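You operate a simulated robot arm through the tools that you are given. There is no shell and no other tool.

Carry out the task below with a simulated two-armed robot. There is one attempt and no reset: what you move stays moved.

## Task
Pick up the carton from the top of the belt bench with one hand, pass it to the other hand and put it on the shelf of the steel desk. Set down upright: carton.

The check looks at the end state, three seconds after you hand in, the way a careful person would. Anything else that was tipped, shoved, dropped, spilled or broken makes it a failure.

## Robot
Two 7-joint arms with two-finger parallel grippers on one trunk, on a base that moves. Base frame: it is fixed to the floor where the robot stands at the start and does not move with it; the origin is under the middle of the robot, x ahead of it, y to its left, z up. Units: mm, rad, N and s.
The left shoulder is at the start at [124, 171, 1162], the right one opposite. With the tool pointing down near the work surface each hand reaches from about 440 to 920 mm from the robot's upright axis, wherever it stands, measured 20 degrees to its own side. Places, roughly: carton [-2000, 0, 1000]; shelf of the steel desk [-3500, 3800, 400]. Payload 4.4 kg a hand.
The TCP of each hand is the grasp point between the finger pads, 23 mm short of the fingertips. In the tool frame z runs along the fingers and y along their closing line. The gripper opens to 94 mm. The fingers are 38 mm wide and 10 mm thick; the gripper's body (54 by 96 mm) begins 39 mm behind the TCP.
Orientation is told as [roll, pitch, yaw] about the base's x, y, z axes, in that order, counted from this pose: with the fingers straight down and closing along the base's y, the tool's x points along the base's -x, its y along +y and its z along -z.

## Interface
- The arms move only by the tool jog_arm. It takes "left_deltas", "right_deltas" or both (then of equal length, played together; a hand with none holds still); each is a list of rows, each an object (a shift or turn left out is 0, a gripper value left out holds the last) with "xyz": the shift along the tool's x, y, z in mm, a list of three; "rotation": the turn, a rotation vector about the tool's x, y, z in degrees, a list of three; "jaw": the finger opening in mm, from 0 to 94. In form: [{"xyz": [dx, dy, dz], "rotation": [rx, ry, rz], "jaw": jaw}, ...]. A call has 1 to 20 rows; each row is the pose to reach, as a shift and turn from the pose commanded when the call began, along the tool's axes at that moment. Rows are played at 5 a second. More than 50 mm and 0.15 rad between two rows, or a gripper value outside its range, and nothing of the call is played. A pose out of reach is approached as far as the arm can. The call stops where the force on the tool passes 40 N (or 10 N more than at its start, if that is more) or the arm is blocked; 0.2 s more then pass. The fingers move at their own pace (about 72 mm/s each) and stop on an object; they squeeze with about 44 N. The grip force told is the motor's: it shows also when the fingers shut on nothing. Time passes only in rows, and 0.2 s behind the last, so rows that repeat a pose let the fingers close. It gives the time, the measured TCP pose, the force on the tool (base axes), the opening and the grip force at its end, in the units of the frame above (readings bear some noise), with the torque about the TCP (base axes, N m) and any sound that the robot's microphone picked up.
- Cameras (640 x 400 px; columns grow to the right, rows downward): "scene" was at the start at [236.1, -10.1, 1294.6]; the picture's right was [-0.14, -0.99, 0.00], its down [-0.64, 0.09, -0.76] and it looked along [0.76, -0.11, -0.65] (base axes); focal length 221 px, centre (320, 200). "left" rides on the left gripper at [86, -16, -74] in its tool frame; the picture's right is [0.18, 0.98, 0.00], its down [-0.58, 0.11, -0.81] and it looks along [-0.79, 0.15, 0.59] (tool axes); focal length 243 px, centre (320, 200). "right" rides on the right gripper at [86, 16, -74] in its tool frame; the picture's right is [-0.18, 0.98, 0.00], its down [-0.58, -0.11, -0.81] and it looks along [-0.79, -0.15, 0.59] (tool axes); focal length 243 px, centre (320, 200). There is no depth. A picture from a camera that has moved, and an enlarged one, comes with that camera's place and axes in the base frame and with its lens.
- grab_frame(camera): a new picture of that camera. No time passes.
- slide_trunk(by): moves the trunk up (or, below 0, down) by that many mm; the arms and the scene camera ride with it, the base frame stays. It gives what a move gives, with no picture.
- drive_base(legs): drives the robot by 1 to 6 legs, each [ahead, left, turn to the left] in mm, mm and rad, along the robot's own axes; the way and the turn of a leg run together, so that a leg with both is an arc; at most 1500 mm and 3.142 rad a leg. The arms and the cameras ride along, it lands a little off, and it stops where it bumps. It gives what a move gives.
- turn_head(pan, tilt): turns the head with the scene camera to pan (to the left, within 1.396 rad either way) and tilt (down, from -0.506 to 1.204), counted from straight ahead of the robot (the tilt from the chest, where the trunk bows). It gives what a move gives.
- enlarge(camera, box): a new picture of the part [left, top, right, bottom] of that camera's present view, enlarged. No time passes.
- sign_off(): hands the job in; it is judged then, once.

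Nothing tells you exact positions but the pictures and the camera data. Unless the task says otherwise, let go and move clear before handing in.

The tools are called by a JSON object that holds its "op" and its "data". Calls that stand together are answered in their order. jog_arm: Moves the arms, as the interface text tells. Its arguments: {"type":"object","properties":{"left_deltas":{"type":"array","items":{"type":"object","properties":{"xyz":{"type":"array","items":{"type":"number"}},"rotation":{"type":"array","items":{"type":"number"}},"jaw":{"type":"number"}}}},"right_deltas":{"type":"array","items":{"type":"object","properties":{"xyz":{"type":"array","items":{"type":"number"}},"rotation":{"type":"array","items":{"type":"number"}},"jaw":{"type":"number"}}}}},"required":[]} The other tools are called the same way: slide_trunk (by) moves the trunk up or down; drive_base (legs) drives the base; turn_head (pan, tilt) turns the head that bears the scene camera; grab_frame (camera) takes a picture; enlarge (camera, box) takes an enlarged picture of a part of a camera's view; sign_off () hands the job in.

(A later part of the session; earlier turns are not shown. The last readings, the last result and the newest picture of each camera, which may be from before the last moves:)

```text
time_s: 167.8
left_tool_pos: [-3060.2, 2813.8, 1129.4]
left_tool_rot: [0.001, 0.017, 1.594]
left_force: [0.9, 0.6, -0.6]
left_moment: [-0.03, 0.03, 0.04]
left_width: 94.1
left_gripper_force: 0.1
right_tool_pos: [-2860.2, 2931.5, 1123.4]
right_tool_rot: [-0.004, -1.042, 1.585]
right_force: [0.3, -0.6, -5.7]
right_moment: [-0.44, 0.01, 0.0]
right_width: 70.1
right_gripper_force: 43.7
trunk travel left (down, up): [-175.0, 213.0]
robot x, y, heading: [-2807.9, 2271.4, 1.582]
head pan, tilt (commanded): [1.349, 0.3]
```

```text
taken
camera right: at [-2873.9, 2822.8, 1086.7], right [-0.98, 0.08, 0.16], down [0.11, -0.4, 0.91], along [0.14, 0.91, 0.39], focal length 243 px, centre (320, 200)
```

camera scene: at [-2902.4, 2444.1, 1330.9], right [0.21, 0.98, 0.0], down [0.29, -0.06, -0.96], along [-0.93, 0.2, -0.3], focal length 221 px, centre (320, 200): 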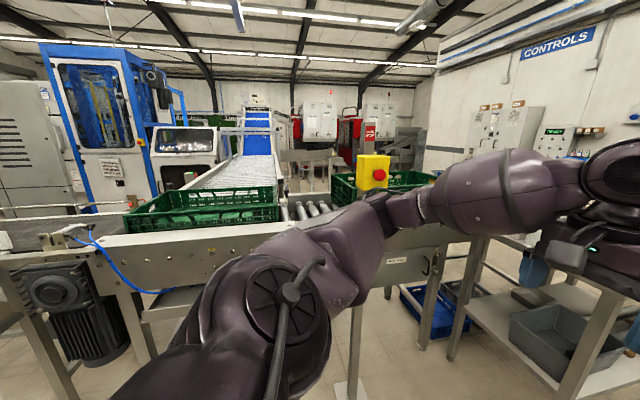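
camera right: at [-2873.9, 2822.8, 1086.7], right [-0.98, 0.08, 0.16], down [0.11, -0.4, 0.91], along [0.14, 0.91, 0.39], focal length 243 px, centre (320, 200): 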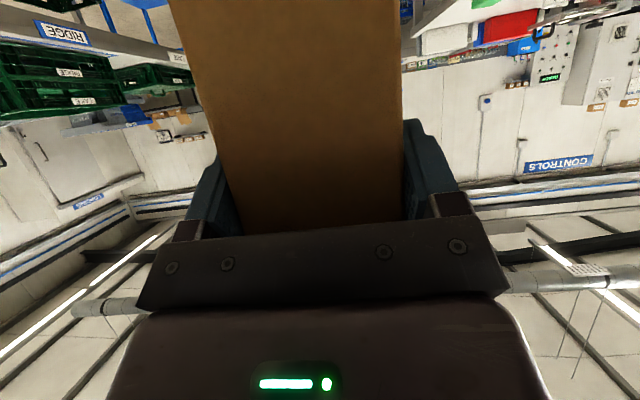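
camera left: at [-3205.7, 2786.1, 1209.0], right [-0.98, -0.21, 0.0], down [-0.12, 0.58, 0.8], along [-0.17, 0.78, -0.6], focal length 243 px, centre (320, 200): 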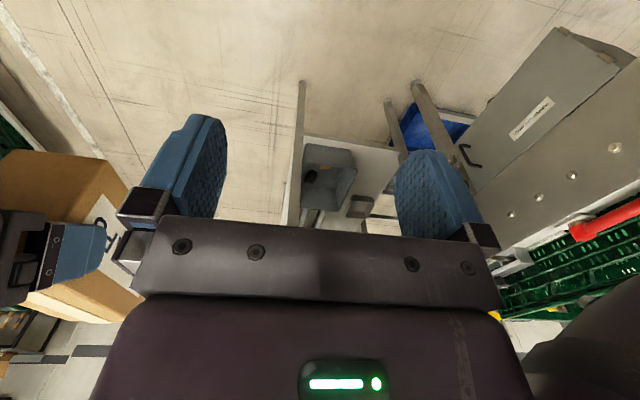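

The stop box is intact and now clear. Continuing diagonally right/forward around to the desk's +x side.

{"op": "drive_base", "data": {"legs": [[400, -200, 0], [500, -250, 0], [560, 0, 0]]}}

{"op": "grab_frame", "data": {"camera": "scene"}}

{"op": "grab_frame", "data": {"camera": "right"}}

```text
time_s: 176.2
left_tool_pos: [-2686.2, 4271.4, 1129.5]
left_tool_rot: [0.0, 0.018, 1.643]
left_force: [-0.2, 0.4, -0.2]
left_moment: [-0.02, 0.01, 0.0]
left_width: 94.0
left_gripper_force: 0.0
right_tool_pos: [-2491.9, 4398.7, 1123.1]
right_tool_rot: [-0.004, -1.041, 1.634]
right_force: [-0.5, 0.0, -6.1]
right_moment: [-0.4, 0.0, 0.0]
right_width: 69.9
right_gripper_force: 44.4
trunk travel left (down, up): [-175.0, 213.0]
robot x, y, heading: [-2405.8, 3739.4, 1.63]
head pan, tilt (commanded): [1.349, 0.3]
```

```text
taken
camera scene: at [-2512.7, 3910.1, 1330.9], right [0.16, 0.99, 0.0], down [0.29, -0.05, -0.96], along [-0.94, 0.15, -0.3], focal length 221 px, centre (320, 200)
```

scene: 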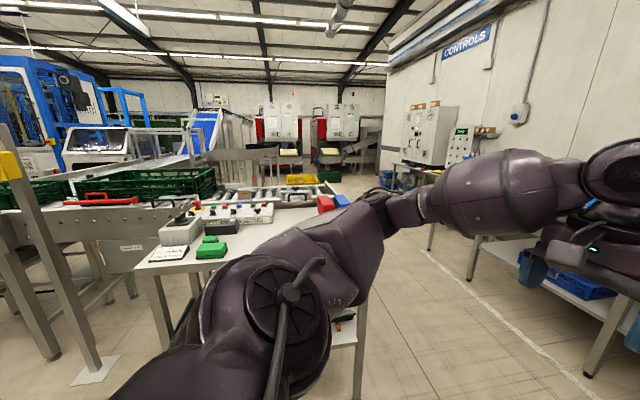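

```text
taken
camera right: at [-2501.7, 4289.5, 1086.6], right [-0.99, 0.04, 0.16], down [0.13, -0.4, 0.91], along [0.09, 0.92, 0.39], focal length 243 px, centre (320, 200)
```

right: 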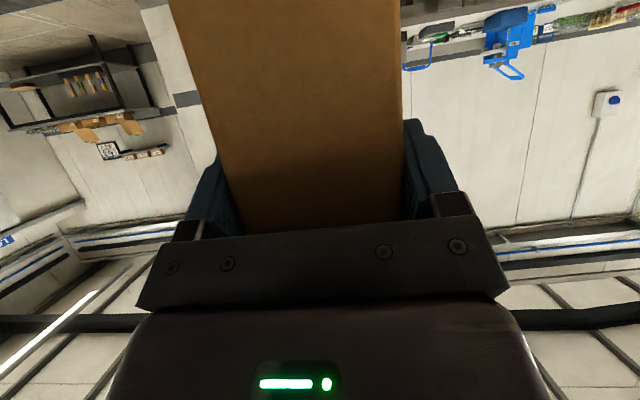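

At (-2406, 3739) beside the desk. Turning left to face -x (the desk); the hands stay well above the desk items.

{"op": "drive_base", "data": {"legs": [[0, 0, 1.51]]}}

{"op": "turn_head", "data": {"pan": 0.0, "tilt": 0.75}}

{"op": "grab_frame", "data": {"camera": "scene"}}

{"op": "grab_frame", "data": {"camera": "left"}}

{"op": "grab_frame", "data": {"camera": "right"}}

```text
time_s: 180.3
left_tool_pos: [-2949.8, 3477.8, 1129.2]
left_tool_rot: [0.0, 0.017, -3.096]
left_force: [0.0, 0.7, 0.0]
left_moment: [0.0, 0.0, 0.01]
left_width: 93.9
left_gripper_force: 0.0
right_tool_pos: [-3070.8, 3676.2, 1123.4]
right_tool_rot: [-0.006, -1.041, -3.105]
right_force: [-0.3, 0.3, -6.8]
right_moment: [0.02, -0.39, -0.01]
right_width: 69.9
right_gripper_force: 44.1
trunk travel left (down, up): [-175.0, 213.0]
robot x, y, heading: [-2414.2, 3738.7, -3.109]
head pan, tilt (commanded): [1.349, 0.3]
```

```text
time_s: 181.8
left_tool_pos: [-2950.1, 3478.1, 1129.3]
left_tool_rot: [0.001, 0.018, -3.095]
left_force: [-0.1, 0.5, 0.0]
left_moment: [-0.02, -0.03, -0.02]
left_width: 94.0
left_gripper_force: 0.1
right_tool_pos: [-3070.4, 3675.5, 1123.3]
right_tool_rot: [-0.004, -1.041, -3.104]
right_force: [0.3, -0.3, -6.1]
right_moment: [0.04, -0.42, 0.01]
right_width: 69.9
right_gripper_force: 43.8
trunk travel left (down, up): [-175.0, 213.0]
robot x, y, heading: [-2410.2, 3743.2, -3.104]
head pan, tilt (commanded): [0.0, 0.75]
```

```text
taken
camera scene: at [-2647.4, 3733.4, 1290.5], right [-0.04, 1.0, 0.0], down [0.68, 0.02, -0.73], along [-0.73, -0.03, -0.68], focal length 221 px, centre (320, 200)
```

scene: 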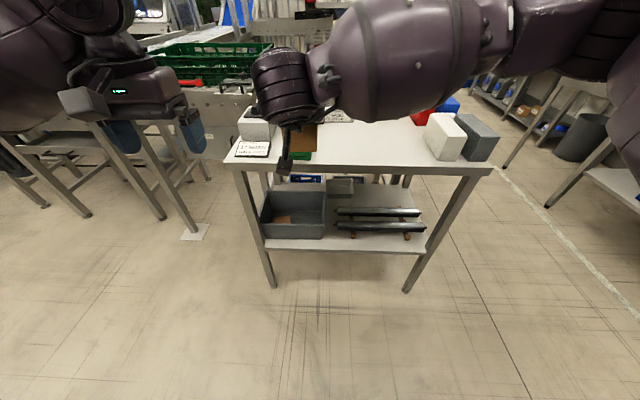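

```text
taken
camera left: at [-2865.1, 3497.0, 1203.8], right [0.23, -0.97, 0.0], down [-0.59, -0.14, 0.8], along [-0.77, -0.18, -0.61], focal length 243 px, centre (320, 200)
```

left: 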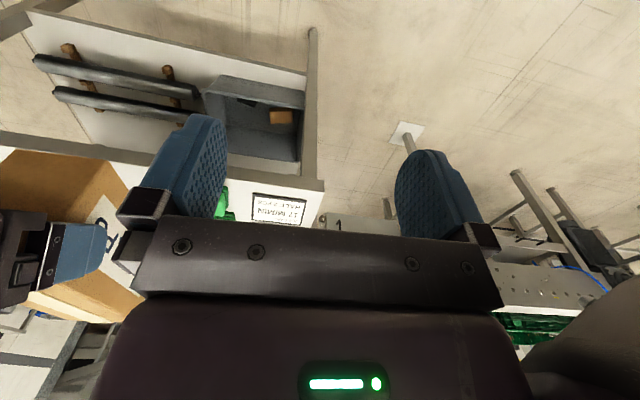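

```text
taken
camera right: at [-2962.9, 3662.6, 1086.5], right [-0.06, -0.99, 0.16], down [0.4, 0.12, 0.91], along [-0.91, 0.12, 0.39], focal length 243 px, centre (320, 200)
```

right: 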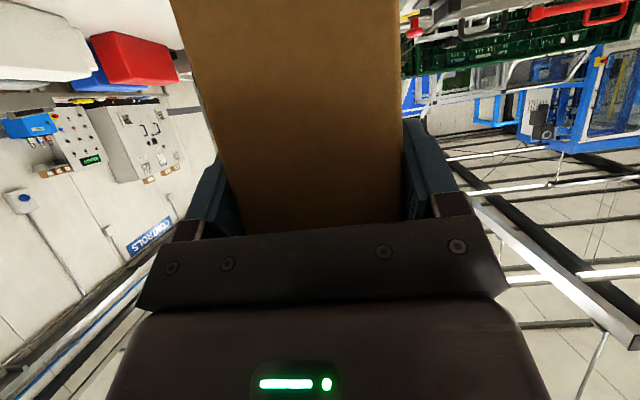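

I can see the shelf: a gray bin on its left, a small tray behind, and two black rails on blocks on its right. I need a detailed look for free space.

{"op": "enlarge", "data": {"camera": "scene", "box": [230, 150, 470, 300]}}

{"op": "enlarge", "data": {"camera": "left", "box": [20, 0, 340, 200]}}

```text
2.67 times, centred on (350, 225) of scene
camera zoom: at [-2647.4, 3733.4, 1290.5], right [-0.04, 1.0, 0.0], down [0.68, 0.02, -0.73], along [-0.73, -0.03, -0.68], focal length 588 px, centre (240, 133)
```

zoom: 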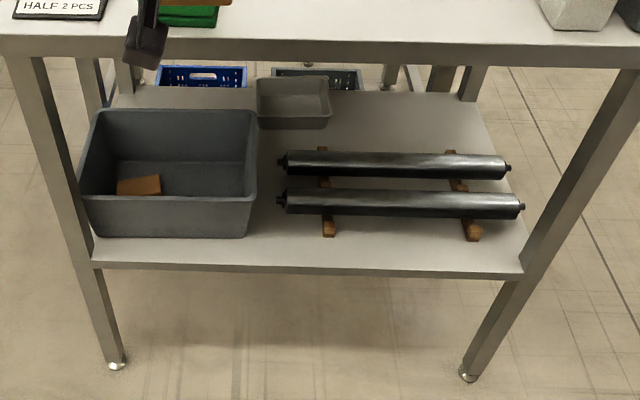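

```text
2.00 times, centred on (180, 100) of left
camera zoom: at [-2865.1, 3497.0, 1203.8], right [0.23, -0.97, 0.0], down [-0.59, -0.14, 0.8], along [-0.77, -0.18, -0.61], focal length 485 px, centre (600, 400)
```

zoom: 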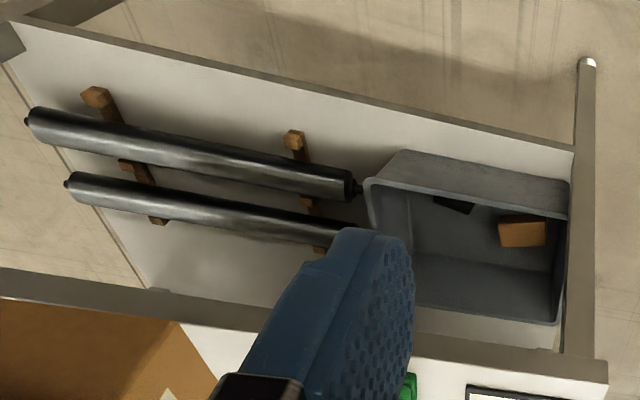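

The shelf's front is cluttered (bin, rollers on blocks); free areas seem to be at its back — behind the rollers — reachable best from the desk's right-hand (+y) end. I'll look around that side and at my own base footprint.

{"op": "turn_head", "data": {"pan": -0.7, "tilt": 0.6}}

{"op": "grab_frame", "data": {"camera": "scene"}}

{"op": "turn_head", "data": {"pan": 0.3, "tilt": 1.2}}

{"op": "grab_frame", "data": {"camera": "scene"}}

```text
time_s: 182.9
left_tool_pos: [-2949.4, 3477.5, 1129.2]
left_tool_rot: [0.0, 0.019, -3.093]
left_force: [-0.4, -0.2, -0.4]
left_moment: [-0.01, 0.01, 0.03]
left_width: 94.0
left_gripper_force: 0.1
right_tool_pos: [-3071.5, 3675.9, 1123.8]
right_tool_rot: [-0.004, -1.044, -3.105]
right_force: [-0.6, -0.8, -6.3]
right_moment: [-0.01, -0.38, -0.01]
right_width: 69.9
right_gripper_force: 44.4
trunk travel left (down, up): [-175.0, 213.0]
robot x, y, heading: [-2413.3, 3740.3, -3.107]
head pan, tilt (commanded): [-0.7, 0.6]
```

```text
taken
camera scene: at [-2634.1, 3790.9, 1303.3], right [0.62, 0.79, 0.0], down [0.45, -0.35, -0.82], along [-0.65, 0.51, -0.57], focal length 221 px, centre (320, 200)
```

scene: 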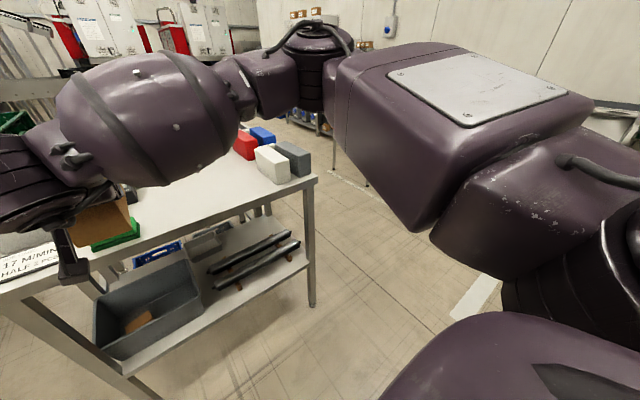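

```text
time_s: 184.2
left_tool_pos: [-2948.8, 3477.4, 1128.5]
left_tool_rot: [0.0, 0.019, -3.095]
left_force: [0.7, 1.3, -0.5]
left_moment: [-0.04, 0.01, -0.02]
left_width: 94.0
left_gripper_force: 0.1
right_tool_pos: [-3071.7, 3675.6, 1123.8]
right_tool_rot: [-0.005, -1.043, -3.106]
right_force: [0.4, -0.3, -6.2]
right_moment: [0.01, -0.43, 0.01]
right_width: 70.0
right_gripper_force: 43.6
trunk travel left (down, up): [-175.0, 213.0]
robot x, y, heading: [-2408.9, 3738.1, -3.111]
head pan, tilt (commanded): [0.3, 1.201]
```

```text
taken
camera scene: at [-2617.4, 3718.0, 1258.8], right [-0.33, 0.94, 0.0], down [0.88, 0.31, -0.36], along [-0.34, -0.12, -0.93], focal length 221 px, centre (320, 200)
```

scene: 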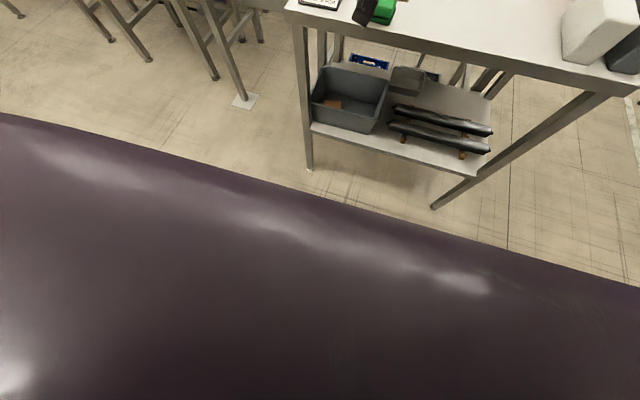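

There's about 1.3 m of free floor between the desk's +y end and the wall bench, so I can approach the shelf from that end and place the carton behind the rollers. Driving round: strafe to y ≈ 4950, then turn to face -y.

{"op": "turn_head", "data": {"pan": -0.6, "tilt": 0.4}}

{"op": "drive_base", "data": {"legs": [[0, -800, 0]]}}

{"op": "grab_frame", "data": {"camera": "scene"}}

{"op": "turn_head", "data": {"pan": 0.4, "tilt": 0.6}}

{"op": "grab_frame", "data": {"camera": "scene"}}

{"op": "grab_frame", "data": {"camera": "left"}}

```text
time_s: 185.4
left_tool_pos: [-2949.8, 3478.5, 1127.9]
left_tool_rot: [0.0, 0.018, -3.094]
left_force: [0.3, -1.1, 0.1]
left_moment: [0.05, 0.0, 0.0]
left_width: 93.7
left_gripper_force: 0.0
right_tool_pos: [-3072.2, 3676.7, 1122.9]
right_tool_rot: [-0.003, -1.042, -3.104]
right_force: [-0.1, 0.3, -6.1]
right_moment: [0.0, -0.38, -0.02]
right_width: 69.7
right_gripper_force: 43.6
trunk travel left (down, up): [-175.0, 213.0]
robot x, y, heading: [-2412.2, 3735.6, -3.103]
head pan, tilt (commanded): [-0.6, 0.4]
```

```text
time_s: 193.0
left_tool_pos: [-2974.6, 4311.1, 1129.0]
left_tool_rot: [0.0, 0.017, -3.117]
left_force: [0.1, -0.3, -0.6]
left_moment: [-0.01, -0.02, 0.02]
left_width: 94.0
left_gripper_force: 0.0
right_tool_pos: [-3091.8, 4511.7, 1124.0]
right_tool_rot: [-0.003, -1.042, -3.128]
right_force: [0.3, -1.0, -5.8]
right_moment: [-0.01, -0.36, 0.0]
right_width: 69.8
right_gripper_force: 43.8
trunk travel left (down, up): [-175.0, 213.0]
robot x, y, heading: [-2429.1, 4562.8, -3.126]
head pan, tilt (commanded): [-0.6, 0.4]
```

```text
taken
camera scene: at [-2661.6, 4614.0, 1321.6], right [0.55, 0.83, 0.0], down [0.32, -0.22, -0.92], along [-0.77, 0.51, -0.39], focal length 221 px, centre (320, 200)
```

scene: 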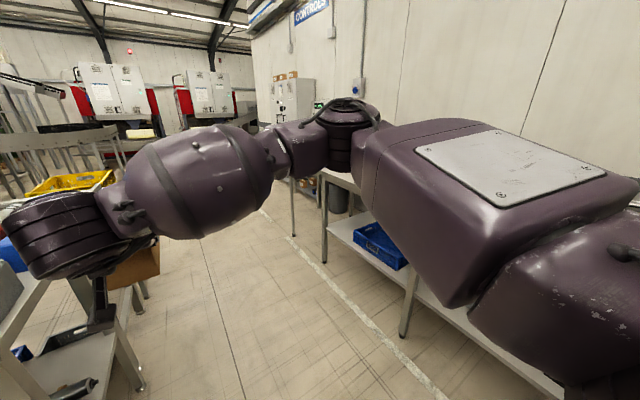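

```text
time_s: 194.2
left_tool_pos: [-2974.4, 4311.7, 1129.6]
left_tool_rot: [-0.001, 0.018, -3.118]
left_force: [-1.4, -0.5, 0.3]
left_moment: [0.04, 0.01, -0.02]
left_width: 93.8
left_gripper_force: 0.0
right_tool_pos: [-3092.2, 4513.3, 1123.5]
right_tool_rot: [-0.003, -1.042, -3.126]
right_force: [-0.7, -0.7, -5.9]
right_moment: [-0.01, -0.42, 0.03]
right_width: 69.8
right_gripper_force: 44.1
trunk travel left (down, up): [-175.0, 213.0]
robot x, y, heading: [-2432.8, 4561.6, -3.124]
head pan, tilt (commanded): [0.4, 0.6]
```

```text
taken
camera scene: at [-2665.5, 4527.2, 1303.3], right [-0.4, 0.92, 0.0], down [0.52, 0.23, -0.82], along [-0.76, -0.33, -0.57], focal length 221 px, centre (320, 200)
```

scene: 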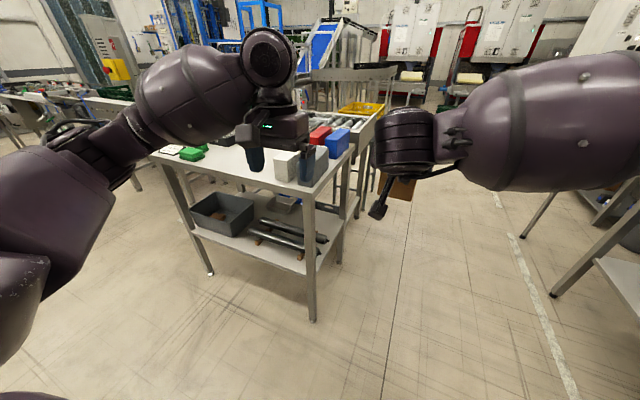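

```text
taken
camera left: at [-2890.1, 4329.7, 1203.8], right [0.21, -0.98, 0.0], down [-0.59, -0.12, 0.8], along [-0.78, -0.17, -0.61], focal length 243 px, centre (320, 200)
```

left: 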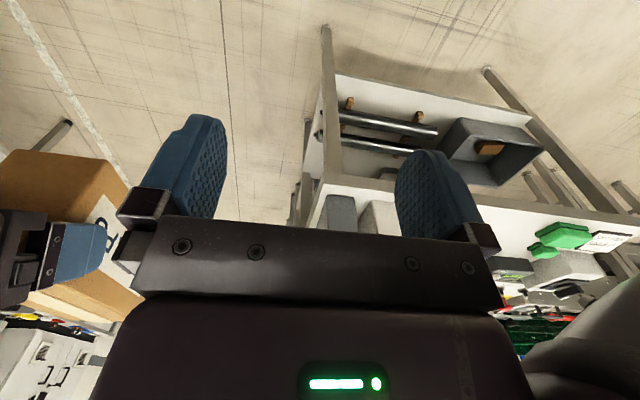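

The desk's +y end is open between its two legs. Moving to about (-2700, 4960) and turning to face -y.

{"op": "drive_base", "data": {"legs": [[260, -400, 0], [0, 0, 1.55]]}}

{"op": "turn_head", "data": {"pan": -0.6, "tilt": 0.6}}

{"op": "grab_frame", "data": {"camera": "scene"}}

{"op": "grab_frame", "data": {"camera": "right"}}

```text
time_s: 202.0
left_tool_pos: [-2466.2, 4403.8, 1128.4]
left_tool_rot: [-0.001, 0.018, -1.591]
left_force: [-0.2, -0.9, 0.2]
left_moment: [0.0, 0.0, 0.03]
left_width: 94.1
left_gripper_force: 0.0
right_tool_pos: [-2673.5, 4295.2, 1123.9]
right_tool_rot: [-0.005, -1.044, -1.599]
right_force: [0.5, -0.4, -6.4]
right_moment: [0.4, -0.05, -0.01]
right_width: 70.0
right_gripper_force: 44.0
trunk travel left (down, up): [-175.0, 213.0]
robot x, y, heading: [-2696.3, 4959.9, -1.604]
head pan, tilt (commanded): [0.4, 0.6]
```

```text
time_s: 203.3
left_tool_pos: [-2467.5, 4405.3, 1128.3]
left_tool_rot: [-0.001, 0.018, -1.591]
left_force: [0.4, 0.1, 0.0]
left_moment: [0.03, -0.02, 0.01]
left_width: 93.9
left_gripper_force: 0.1
right_tool_pos: [-2671.5, 4295.4, 1124.0]
right_tool_rot: [-0.005, -1.041, -1.6]
right_force: [-0.3, 0.3, -6.6]
right_moment: [0.4, -0.02, -0.02]
right_width: 69.9
right_gripper_force: 44.0
trunk travel left (down, up): [-175.0, 213.0]
robot x, y, heading: [-2697.0, 4961.4, -1.603]
head pan, tilt (commanded): [-0.6, 0.6]
```

```text
taken
camera scene: at [-2751.0, 4736.2, 1303.3], right [-0.81, 0.59, 0.0], down [0.33, 0.46, -0.82], along [-0.49, -0.67, -0.57], focal length 221 px, centre (320, 200)
```

scene: 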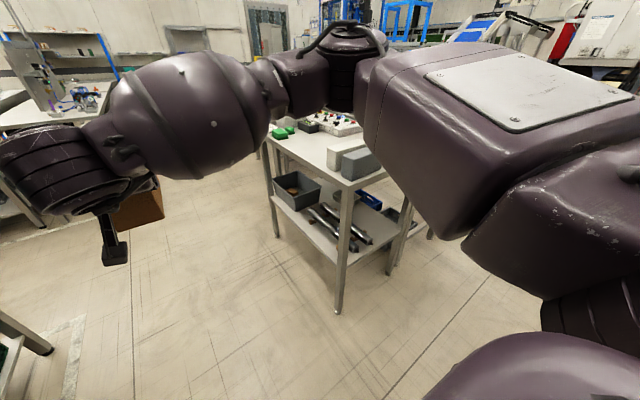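

```text
taken
camera right: at [-2653.6, 4402.7, 1086.3], right [0.98, -0.13, 0.16], down [-0.09, 0.41, 0.91], along [-0.18, -0.91, 0.39], focal length 243 px, centre (320, 200)
```

right: 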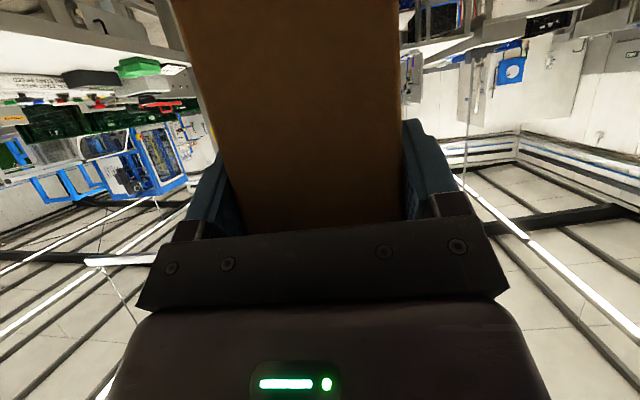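

Facing -y in open floor. Now lowering: first a small trunk move to check the grip tolerates it.

{"op": "slide_trunk", "data": {"by": -40}}

{"op": "grab_frame", "data": {"camera": "right"}}

```text
time_s: 204.1
left_tool_pos: [-2467.3, 4406.9, 1091.5]
left_tool_rot: [-0.001, 0.012, -1.591]
left_force: [-0.3, 0.3, 1.0]
left_moment: [-0.02, 0.0, 0.01]
left_width: 94.1
left_gripper_force: 0.0
right_tool_pos: [-2672.8, 4298.3, 1088.0]
right_tool_rot: [-0.002, -1.047, -1.601]
right_force: [0.6, 0.7, -4.4]
right_moment: [0.42, -0.01, -0.02]
right_width: 69.9
right_gripper_force: 44.0
trunk travel left (down, up): [-135.0, 253.0]
robot x, y, heading: [-2695.6, 4959.5, -1.602]
head pan, tilt (commanded): [-0.6, 0.6]
```

```text
taken
camera right: at [-2653.4, 4404.9, 1049.9], right [0.98, -0.12, 0.16], down [-0.09, 0.41, 0.91], along [-0.18, -0.9, 0.39], focal length 243 px, centre (320, 200)
```

right: 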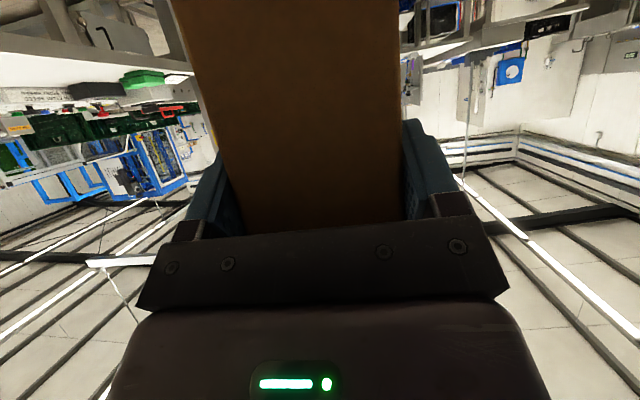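

Grip is unaffected. Lowering the trunk the rest of the way.

{"op": "slide_trunk", "data": {"by": -130}}

{"op": "grab_frame", "data": {"camera": "right"}}

{"op": "grab_frame", "data": {"camera": "scene"}}

```text
time_s: 205.7
left_tool_pos: [-2466.5, 4405.0, 959.2]
left_tool_rot: [-0.001, 0.015, -1.593]
left_force: [0.5, 0.2, 0.9]
left_moment: [-0.01, -0.05, -0.03]
left_width: 94.0
left_gripper_force: 0.1
right_tool_pos: [-2673.4, 4296.5, 956.1]
right_tool_rot: [-0.005, -1.045, -1.602]
right_force: [0.3, 1.1, -5.8]
right_moment: [0.37, -0.04, 0.01]
right_width: 69.7
right_gripper_force: 44.6
trunk travel left (down, up): [-5.0, 383.0]
robot x, y, heading: [-2693.5, 4957.8, -1.601]
head pan, tilt (commanded): [-0.6, 0.6]
```

```text
taken
camera right: at [-2653.6, 4403.7, 917.6], right [0.98, -0.12, 0.16], down [-0.09, 0.41, 0.91], along [-0.18, -0.9, 0.39], focal length 243 px, centre (320, 200)
```

right: 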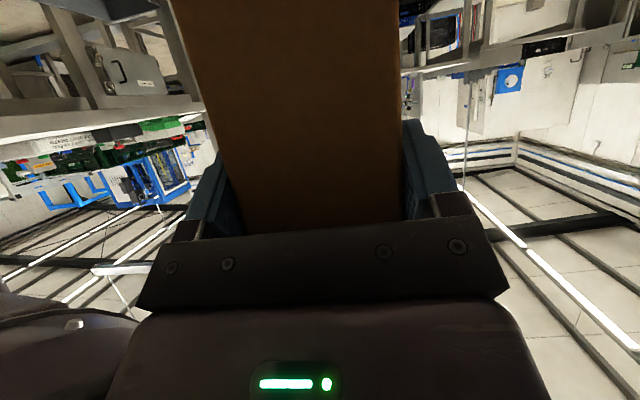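

```text
taken
camera scene: at [-2755.9, 4586.0, 1097.5], right [-0.81, 0.59, 0.0], down [0.33, 0.46, -0.83], along [-0.49, -0.67, -0.56], focal length 221 px, centre (320, 200)
```

scene: 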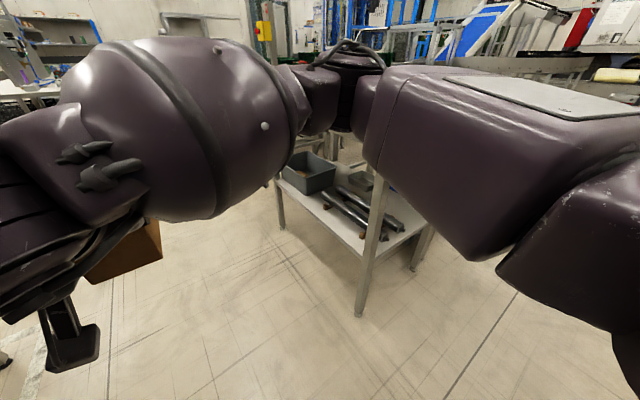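

Trunk is fully down. Now lowering the right arm in stages toward shelf height.

{"op": "jog_arm", "data": {"right_deltas": [{"xyz": [1.7, 0, 1]}, {"xyz": [5.2, 0, 3]}, {"xyz": [10.4, 0, 6]}, {"xyz": [17.3, 0, 10]}, {"xyz": [24.2, 0, 14]}, {"xyz": [31.2, 0, 18]}, {"xyz": [38.1, 0, 22]}, {"xyz": [45, 0, 26]}, {"xyz": [52, 0, 30]}, {"xyz": [58.9, 0, 34]}, {"xyz": [65.8, 0, 38]}, {"xyz": [72.7, 0, 42]}, {"xyz": [79.7, 0, 46]}, {"xyz": [86.6, 0, 50]}, {"xyz": [93.5, 0, 54]}, {"xyz": [100.5, 0, 58]}, {"xyz": [107.4, 0, 62]}, {"xyz": [112.6, 0, 65]}, {"xyz": [116, 0, 67]}, {"xyz": [116, 0, 67]}]}}

{"op": "grab_frame", "data": {"camera": "right"}}

{"op": "grab_frame", "data": {"camera": "scene"}}

```text
time_s: 209.9
left_tool_pos: [-2465.9, 4402.5, 959.5]
left_tool_rot: [0.002, 0.018, -1.59]
left_force: [0.2, 0.0, 0.0]
left_moment: [0.02, 0.01, 0.0]
left_width: 94.3
left_gripper_force: 0.1
right_tool_pos: [-2672.4, 4296.7, 819.2]
right_tool_rot: [-0.004, -1.041, -1.6]
right_force: [-0.6, 0.1, -5.9]
right_moment: [0.39, -0.02, 0.0]
right_width: 70.1
right_gripper_force: 44.3
trunk travel left (down, up): [-5.0, 383.0]
robot x, y, heading: [-2692.2, 4956.4, -1.601]
head pan, tilt (commanded): [-0.6, 0.6]
```

```text
taken
camera right: at [-2653.3, 4403.8, 782.2], right [0.98, -0.13, 0.16], down [-0.09, 0.41, 0.91], along [-0.18, -0.91, 0.39], focal length 243 px, centre (320, 200)
```

right: 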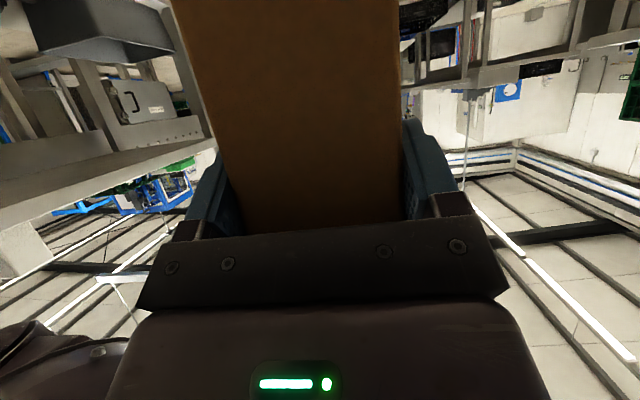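

```text
taken
camera scene: at [-2755.9, 4585.1, 1097.0], right [-0.81, 0.59, 0.0], down [0.33, 0.46, -0.82], along [-0.49, -0.67, -0.57], focal length 221 px, centre (320, 200)
```

scene: 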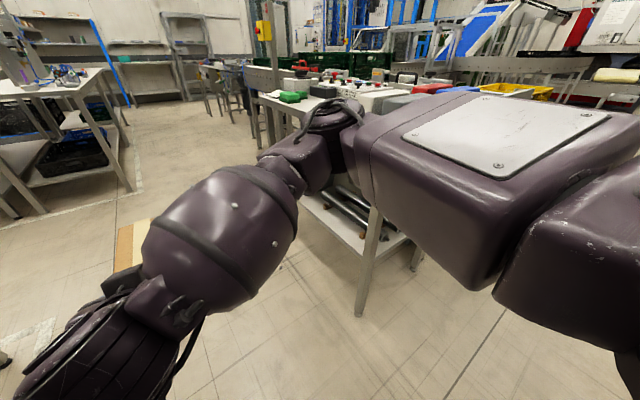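

Continuing down.

{"op": "jog_arm", "data": {"right_deltas": [{"xyz": [1.7, 0, 1]}, {"xyz": [5.2, 0, 3]}, {"xyz": [10.4, 0, 6]}, {"xyz": [17.3, 0, 10]}, {"xyz": [24.2, 0, 14]}, {"xyz": [31.2, 0, 18]}, {"xyz": [38.1, 0, 22]}, {"xyz": [45, 0, 26]}, {"xyz": [52, 0, 30]}, {"xyz": [58.9, 0, 34]}, {"xyz": [65.8, 0, 38]}, {"xyz": [72.7, 0, 42]}, {"xyz": [79.7, 0, 46]}, {"xyz": [86.6, 0, 50]}, {"xyz": [93.5, 0, 54]}, {"xyz": [100.5, 0, 58]}, {"xyz": [107.4, 0, 62]}, {"xyz": [112.6, 0, 65]}, {"xyz": [116, 0, 67]}, {"xyz": [116, 0, 67]}]}}

{"op": "jog_arm", "data": {"right_deltas": [{"xyz": [1.7, 0, 1]}, {"xyz": [5.2, 0, 3]}, {"xyz": [10.4, 0, 6]}, {"xyz": [17.3, 0, 10]}, {"xyz": [24.2, 0, 14]}, {"xyz": [31.2, 0, 18]}, {"xyz": [38.1, 0, 22]}, {"xyz": [45, 0, 26]}, {"xyz": [52, 0, 30]}, {"xyz": [58.9, 0, 34]}, {"xyz": [65.8, 0, 38]}, {"xyz": [72.7, 0, 42]}, {"xyz": [79.7, 0, 46]}, {"xyz": [86.6, 0, 50]}, {"xyz": [93.5, 0, 54]}, {"xyz": [100.5, 0, 58]}, {"xyz": [107.4, 0, 62]}, {"xyz": [112.6, 0, 65]}, {"xyz": [116, 0, 67]}, {"xyz": [116, 0, 67]}]}}

{"op": "grab_frame", "data": {"camera": "right"}}

{"op": "grab_frame", "data": {"camera": "scene"}}

```text
time_s: 214.1
left_tool_pos: [-2466.2, 4404.0, 958.8]
left_tool_rot: [0.002, 0.018, -1.591]
left_force: [0.4, -0.6, 0.5]
left_moment: [-0.04, -0.01, 0.0]
left_width: 93.8
left_gripper_force: 0.1
right_tool_pos: [-2671.9, 4296.4, 685.4]
right_tool_rot: [-0.002, -1.043, -1.601]
right_force: [0.0, 0.7, -6.6]
right_moment: [0.41, 0.04, 0.0]
right_width: 69.8
right_gripper_force: 44.4
trunk travel left (down, up): [-5.0, 383.0]
robot x, y, heading: [-2693.5, 4958.6, -1.6]
head pan, tilt (commanded): [-0.6, 0.6]
```

```text
time_s: 218.3
left_tool_pos: [-2467.2, 4405.4, 959.5]
left_tool_rot: [-0.002, 0.018, -1.593]
left_force: [0.5, 0.3, -0.1]
left_moment: [0.02, 0.01, -0.01]
left_width: 93.9
left_gripper_force: 0.1
right_tool_pos: [-2672.9, 4298.0, 551.1]
right_tool_rot: [-0.005, -1.044, -1.601]
right_force: [-0.4, -0.6, -6.5]
right_moment: [0.39, 0.01, 0.0]
right_width: 69.9
right_gripper_force: 44.0
trunk travel left (down, up): [-5.0, 383.0]
robot x, y, heading: [-2694.5, 4962.7, -1.6]
head pan, tilt (commanded): [-0.6, 0.6]
```

```text
taken
camera right: at [-2653.7, 4405.2, 513.9], right [0.98, -0.13, 0.16], down [-0.09, 0.41, 0.91], along [-0.18, -0.91, 0.39], focal length 243 px, centre (320, 200)
```

right: 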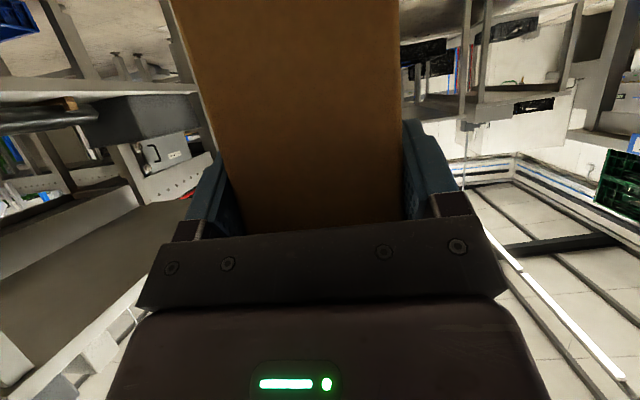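

```text
taken
camera scene: at [-2755.9, 4585.1, 1097.0], right [-0.81, 0.59, 0.0], down [0.33, 0.46, -0.82], along [-0.49, -0.67, -0.57], focal length 221 px, centre (320, 200)
```

scene: 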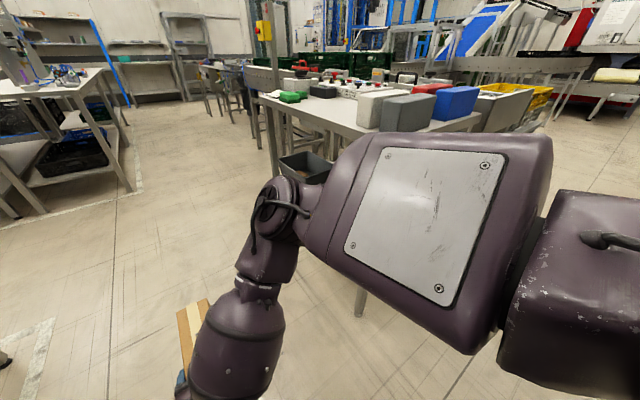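

Shelf height is reachable, but with the trunk this low my right elbow sticks forward (≈(-2863, 4321, 898)) and would hit the desk top. I'll raise the trunk back up and lower the arm instead so that the arm is straighter and the elbow stays back.

{"op": "slide_trunk", "data": {"by": 170}}

{"op": "jog_arm", "data": {"right_deltas": [{"xyz": [1.7, 0, 1]}, {"xyz": [5.2, 0, 3]}, {"xyz": [10.4, 0, 6]}, {"xyz": [17.3, 0, 10]}, {"xyz": [24.2, 0, 14]}, {"xyz": [31.2, 0, 18]}, {"xyz": [38.1, 0, 22]}, {"xyz": [45, 0, 26]}, {"xyz": [52, 0, 30]}, {"xyz": [58.9, 0, 34]}, {"xyz": [65.8, 0, 38]}, {"xyz": [72.7, 0, 42]}, {"xyz": [79.7, 0, 46]}, {"xyz": [86.6, 0, 50]}, {"xyz": [93.5, 0, 54]}, {"xyz": [100.5, 0, 58]}, {"xyz": [107.4, 0, 62]}, {"xyz": [112.6, 0, 65]}, {"xyz": [116, 0, 67]}, {"xyz": [116, 0, 67]}]}}

{"op": "grab_frame", "data": {"camera": "right"}}

{"op": "grab_frame", "data": {"camera": "scene"}}

```text
time_s: 220.2
left_tool_pos: [-2467.0, 4402.5, 1127.8]
left_tool_rot: [0.0, 0.02, -1.591]
left_force: [-0.2, -0.1, -0.3]
left_moment: [0.02, 0.01, -0.02]
left_width: 94.1
left_gripper_force: 0.1
right_tool_pos: [-2674.2, 4297.7, 718.9]
right_tool_rot: [-0.006, -1.039, -1.601]
right_force: [0.4, -0.7, -6.6]
right_moment: [0.42, -0.03, -0.02]
right_width: 69.7
right_gripper_force: 44.2
trunk travel left (down, up): [-175.0, 213.0]
robot x, y, heading: [-2692.6, 4958.8, -1.599]
head pan, tilt (commanded): [-0.6, 0.6]
```

```text
time_s: 224.4
left_tool_pos: [-2466.3, 4404.4, 1129.2]
left_tool_rot: [0.0, 0.017, -1.592]
left_force: [-0.2, -0.2, 0.4]
left_moment: [-0.01, 0.04, -0.02]
left_width: 94.0
left_gripper_force: 0.0
right_tool_pos: [-2675.1, 4298.4, 588.7]
right_tool_rot: [-0.005, -1.043, -1.601]
right_force: [-0.2, -0.1, -6.6]
right_moment: [0.39, 0.0, 0.01]
right_width: 69.9
right_gripper_force: 44.1
trunk travel left (down, up): [-175.0, 213.0]
robot x, y, heading: [-2690.8, 4960.1, -1.6]
head pan, tilt (commanded): [-0.6, 0.6]
```

```text
taken
camera right: at [-2654.9, 4405.5, 550.2], right [0.98, -0.13, 0.16], down [-0.09, 0.41, 0.91], along [-0.18, -0.91, 0.39], focal length 243 px, centre (320, 200)
```

right: 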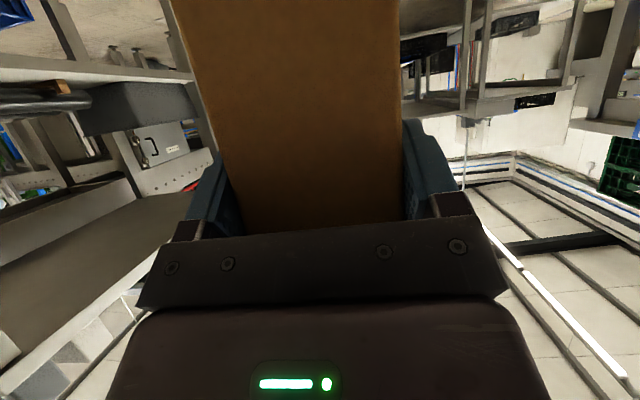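

```text
taken
camera scene: at [-2751.1, 4736.3, 1303.4], right [-0.81, 0.59, 0.0], down [0.33, 0.46, -0.82], along [-0.49, -0.67, -0.57], focal length 221 px, centre (320, 200)
```

scene: 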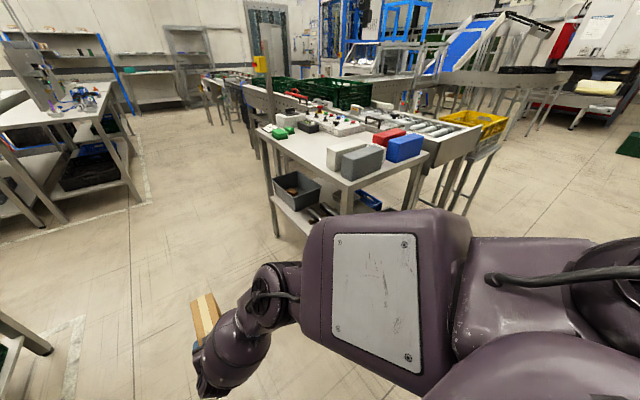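

Elbow now stays well behind the hand. The carton must clear the desk leg while I move sideways, so I'll back up 180 mm first and then strafe right toward x ≈ -3600.

{"op": "drive_base", "data": {"legs": [[-180, 0, 0], [0, -600, 0]]}}

{"op": "turn_head", "data": {"pan": -0.3, "tilt": 0.8}}

{"op": "grab_frame", "data": {"camera": "scene"}}

{"op": "grab_frame", "data": {"camera": "right"}}

```text
time_s: 231.3
left_tool_pos: [-3059.6, 4598.2, 1128.4]
left_tool_rot: [0.0, 0.019, -1.581]
left_force: [-0.2, 0.9, -0.1]
left_moment: [0.0, -0.01, -0.01]
left_width: 94.2
left_gripper_force: 0.0
right_tool_pos: [-3267.7, 4490.2, 588.6]
right_tool_rot: [-0.003, -1.042, -1.591]
right_force: [0.2, -0.1, -6.7]
right_moment: [0.4, -0.03, 0.0]
right_width: 69.7
right_gripper_force: 44.4
trunk travel left (down, up): [-175.0, 213.0]
robot x, y, heading: [-3291.1, 5149.8, -1.589]
head pan, tilt (commanded): [-0.6, 0.6]
```

```text
time_s: 232.1
left_tool_pos: [-3061.0, 4597.7, 1128.4]
left_tool_rot: [0.001, 0.018, -1.581]
left_force: [0.0, -0.4, -0.1]
left_moment: [0.05, -0.01, 0.03]
left_width: 93.8
left_gripper_force: 0.1
right_tool_pos: [-3266.5, 4490.9, 587.1]
right_tool_rot: [-0.006, -1.041, -1.591]
right_force: [0.1, 0.3, -6.9]
right_moment: [0.41, 0.01, 0.02]
right_width: 69.8
right_gripper_force: 44.2
trunk travel left (down, up): [-175.0, 213.0]
robot x, y, heading: [-3291.6, 5152.5, -1.593]
head pan, tilt (commanded): [-0.3, 0.799]
```

```text
taken
camera scene: at [-3321.8, 4922.7, 1286.5], right [-0.95, 0.32, 0.0], down [0.23, 0.68, -0.7], along [-0.22, -0.66, -0.72], focal length 221 px, centre (320, 200)
```

scene: 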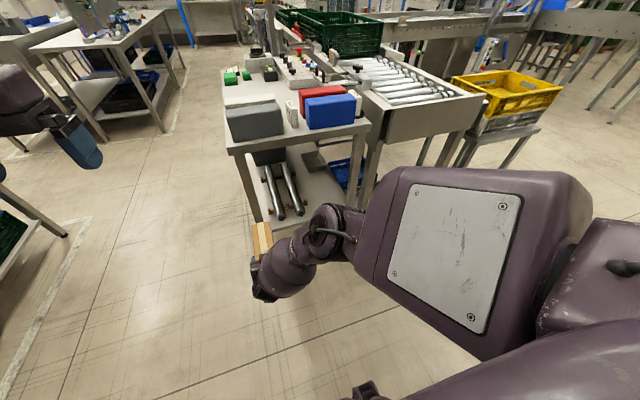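

```text
taken
camera right: at [-3248.5, 4597.7, 550.2], right [0.98, -0.12, 0.16], down [-0.1, 0.4, 0.91], along [-0.17, -0.91, 0.39], focal length 243 px, centre (320, 200)
```

right: 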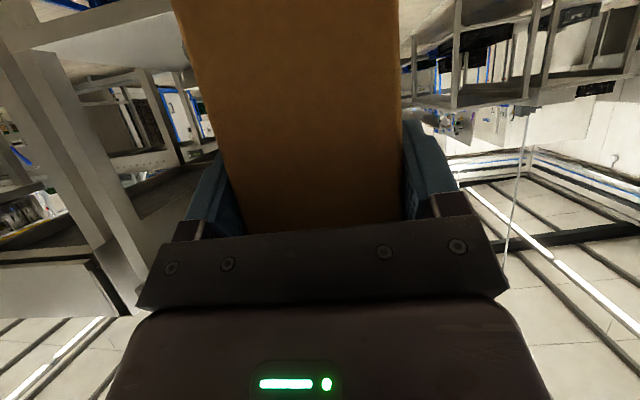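

I can now see the shelf end with the rollers; enlarging to confirm the free zone to their right (toward -x).

{"op": "enlarge", "data": {"camera": "scene", "box": [215, 110, 395, 240]}}

```text
3.08 times, centred on (305, 175) of scene
camera zoom: at [-3321.8, 4922.7, 1286.5], right [-0.95, 0.32, 0.0], down [0.23, 0.68, -0.7], along [-0.22, -0.66, -0.72], focal length 679 px, centre (366, 277)
```

zoom: 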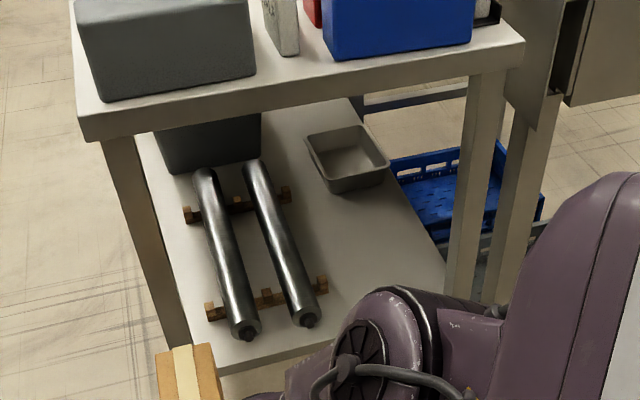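

The free area to the right of the rollers is clear: x from about -3521 (block end) to -3741, y from 3870 to 4235. I'll aim for the carton's axis at x ≈ -3612 and near end at y ≈ 4205. Strafing right 340 mm.

{"op": "drive_base", "data": {"legs": [[0, -338, 0.01]]}}

{"op": "grab_frame", "data": {"camera": "scene"}}

{"op": "grab_frame", "data": {"camera": "right"}}

```text
time_s: 235.6
left_tool_pos: [-3397.6, 4605.8, 1129.3]
left_tool_rot: [0.0, 0.017, -1.574]
left_force: [0.0, -0.6, 0.6]
left_moment: [0.01, -0.01, 0.0]
left_width: 94.0
left_gripper_force: 0.0
right_tool_pos: [-3600.9, 4496.3, 587.4]
right_tool_rot: [-0.004, -1.043, -1.582]
right_force: [-0.2, 0.6, -5.4]
right_moment: [0.39, -0.01, 0.0]
right_width: 69.9
right_gripper_force: 44.2
trunk travel left (down, up): [-175.0, 213.0]
robot x, y, heading: [-3633.4, 5156.6, -1.586]
head pan, tilt (commanded): [-0.3, 0.799]
```

```text
taken
camera scene: at [-3659.9, 4928.9, 1286.5], right [-0.95, 0.31, 0.0], down [0.22, 0.68, -0.7], along [-0.22, -0.66, -0.72], focal length 221 px, centre (320, 200)
```

scene: 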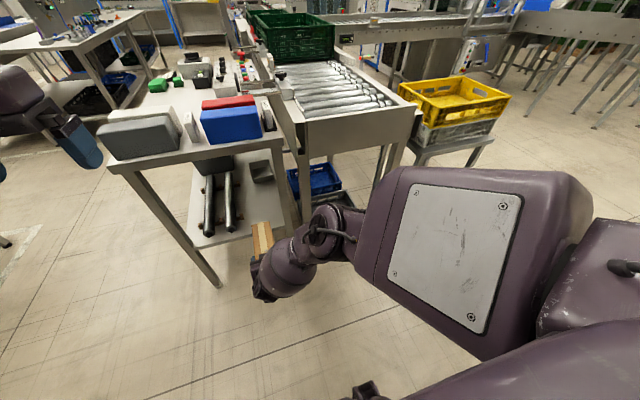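

```text
taken
camera right: at [-3584.0, 4604.4, 550.2], right [0.98, -0.11, 0.16], down [-0.1, 0.4, 0.91], along [-0.16, -0.91, 0.39], focal length 243 px, centre (320, 200)
```

right: 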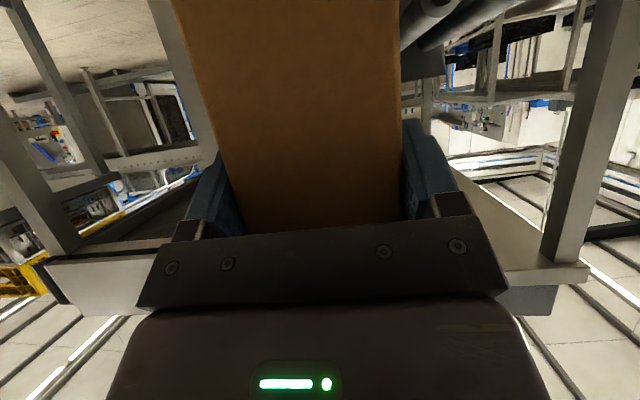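

Aligned laterally (TCP x ≈ -3601). Lowering the carton to ~30 mm above shelf level while still outside the desk.

{"op": "jog_arm", "data": {"right_deltas": [{"xyz": [1.7, 0, 1]}, {"xyz": [5.2, 0, 3]}, {"xyz": [10.4, 0, 6]}, {"xyz": [17.3, 0, 10]}, {"xyz": [24.2, 0, 14]}, {"xyz": [31.2, 0, 18]}, {"xyz": [38.1, 0, 22]}, {"xyz": [45, 0, 26]}, {"xyz": [52, 0, 30]}, {"xyz": [58.9, 0, 34]}, {"xyz": [65.8, 0, 38]}, {"xyz": [70.1, 0, 40.5]}, {"xyz": [72.7, 0, 42]}, {"xyz": [72.7, 0, 42]}]}}

{"op": "grab_frame", "data": {"camera": "right"}}

{"op": "grab_frame", "data": {"camera": "scene"}}

```text
time_s: 237.8
left_tool_pos: [-3395.5, 4604.9, 1128.2]
left_tool_rot: [-0.001, 0.016, -1.575]
left_force: [1.1, -0.4, 0.0]
left_moment: [0.02, -0.01, 0.0]
left_width: 93.9
left_gripper_force: 0.1
right_tool_pos: [-3700.6, 4436.7, 550.7]
right_tool_rot: [0.077, -1.061, -1.866]
right_force: [0.2, -1.0, -6.2]
right_moment: [0.41, -0.08, -0.03]
right_width: 69.8
right_gripper_force: 43.9
right hand out of reach, approached as far as the arm can: row 9, 10
trunk travel left (down, up): [-175.0, 213.0]
robot x, y, heading: [-3629.4, 5156.4, -1.59]
head pan, tilt (commanded): [-0.3, 0.799]
stopped in row 10 (right hand): the arm was blocked; the commanded pose is now the measured one
```

```text
taken
camera right: at [-3658.8, 4537.8, 512.0], right [0.93, -0.31, 0.2], down [-0.04, 0.44, 0.9], along [-0.36, -0.84, 0.4], focal length 243 px, centre (320, 200)
```

right: 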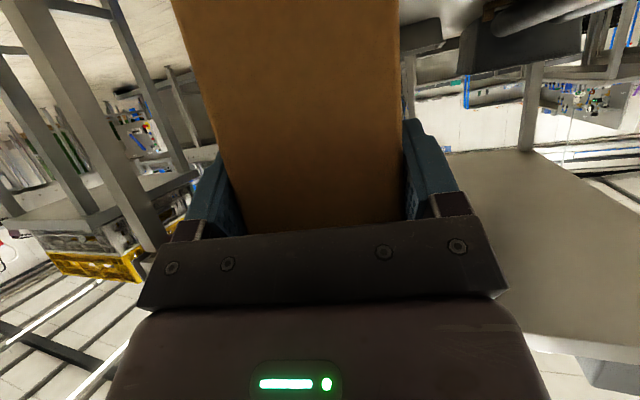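

```text
taken
camera scene: at [-3660.4, 4928.4, 1286.4], right [-0.95, 0.31, 0.0], down [0.22, 0.68, -0.7], along [-0.22, -0.66, -0.72], focal length 221 px, centre (320, 200)
```

scene: 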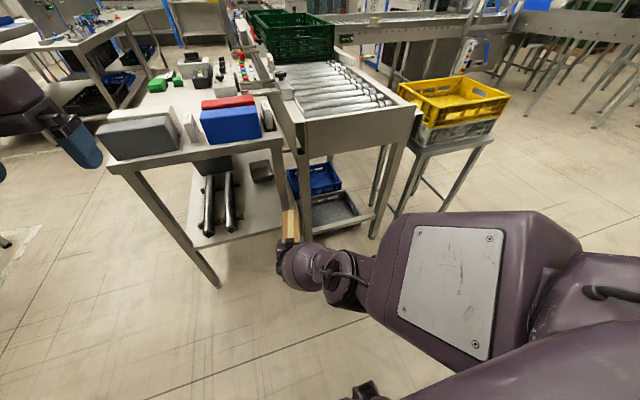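

The arm hit a joint limit at that height and drifted sideways (carton still held, nothing touched). I'll return the hand to its nominal pose, slightly higher, and use the trunk to go lower instead.

{"op": "jog_arm", "data": {"right_deltas": [{"xyz": [-0.1, 4, -4.6], "rotation": [-0.47, 0.06, -0.4]}, {"xyz": [-0.3, 12, -13.8], "rotation": [-1.42, 0.17, -1.2]}, {"xyz": [-0.5, 20.1, -22.9], "rotation": [-2.37, 0.28, -2.0]}, {"xyz": [-0.7, 28.2, -32.1], "rotation": [-3.32, 0.39, -2.81]}, {"xyz": [-0.9, 36.2, -41.3], "rotation": [-4.27, 0.5, -3.61]}, {"xyz": [-1.0, 44.3, -50.4], "rotation": [-5.21, 0.61, -4.41]}, {"xyz": [-1.2, 52.3, -59.6], "rotation": [-6.16, 0.72, -5.21]}, {"xyz": [-1.4, 60.4, -68.8], "rotation": [-7.11, 0.83, -6.0]}, {"xyz": [-1.6, 68.4, -78], "rotation": [-8.06, 0.94, -6.8]}, {"xyz": [-1.8, 75, -86], "rotation": [-8.9, 1.04, -7.5]}, {"xyz": [-1.9, 80.5, -91.7], "rotation": [-9.48, 1.11, -8.02]}, {"xyz": [-1.9, 80.5, -91.7], "rotation": [-9.48, 1.11, -8.02]}]}}

{"op": "grab_frame", "data": {"camera": "right"}}

{"op": "grab_frame", "data": {"camera": "scene"}}

```text
time_s: 240.4
left_tool_pos: [-3395.9, 4605.9, 1128.8]
left_tool_rot: [0.001, 0.017, -1.575]
left_force: [1.2, 0.0, -0.5]
left_moment: [0.01, -0.01, 0.02]
left_width: 93.6
left_gripper_force: 0.0
right_tool_pos: [-3594.7, 4505.3, 596.4]
right_tool_rot: [0.002, -1.038, -1.576]
right_force: [-0.6, -1.4, -5.9]
right_moment: [0.42, -0.02, 0.0]
right_width: 70.1
right_gripper_force: 43.9
trunk travel left (down, up): [-175.0, 213.0]
robot x, y, heading: [-3633.9, 5157.6, -1.59]
head pan, tilt (commanded): [-0.3, 0.799]
```

```text
taken
camera right: at [-3579.3, 4613.1, 560.0], right [0.98, -0.1, 0.16], down [-0.11, 0.4, 0.91], along [-0.15, -0.91, 0.38], focal length 243 px, centre (320, 200)
```

right: 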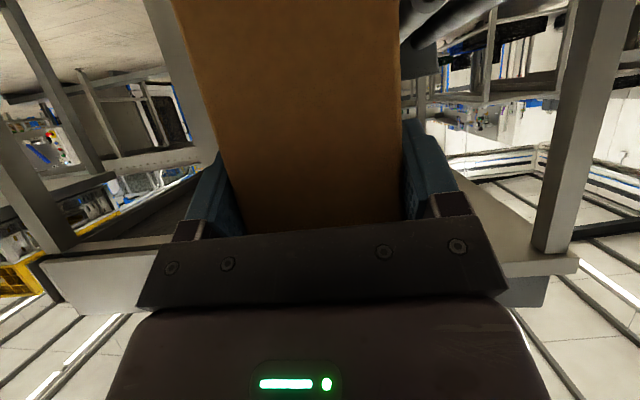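

```text
taken
camera scene: at [-3659.7, 4928.8, 1286.4], right [-0.95, 0.31, 0.0], down [0.22, 0.68, -0.7], along [-0.22, -0.66, -0.72], focal length 221 px, centre (320, 200)
```

scene: 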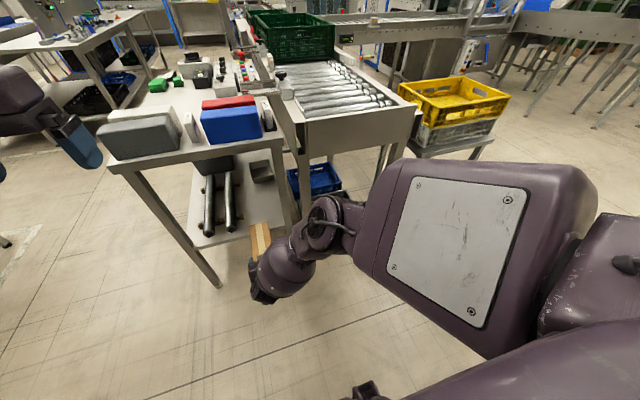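

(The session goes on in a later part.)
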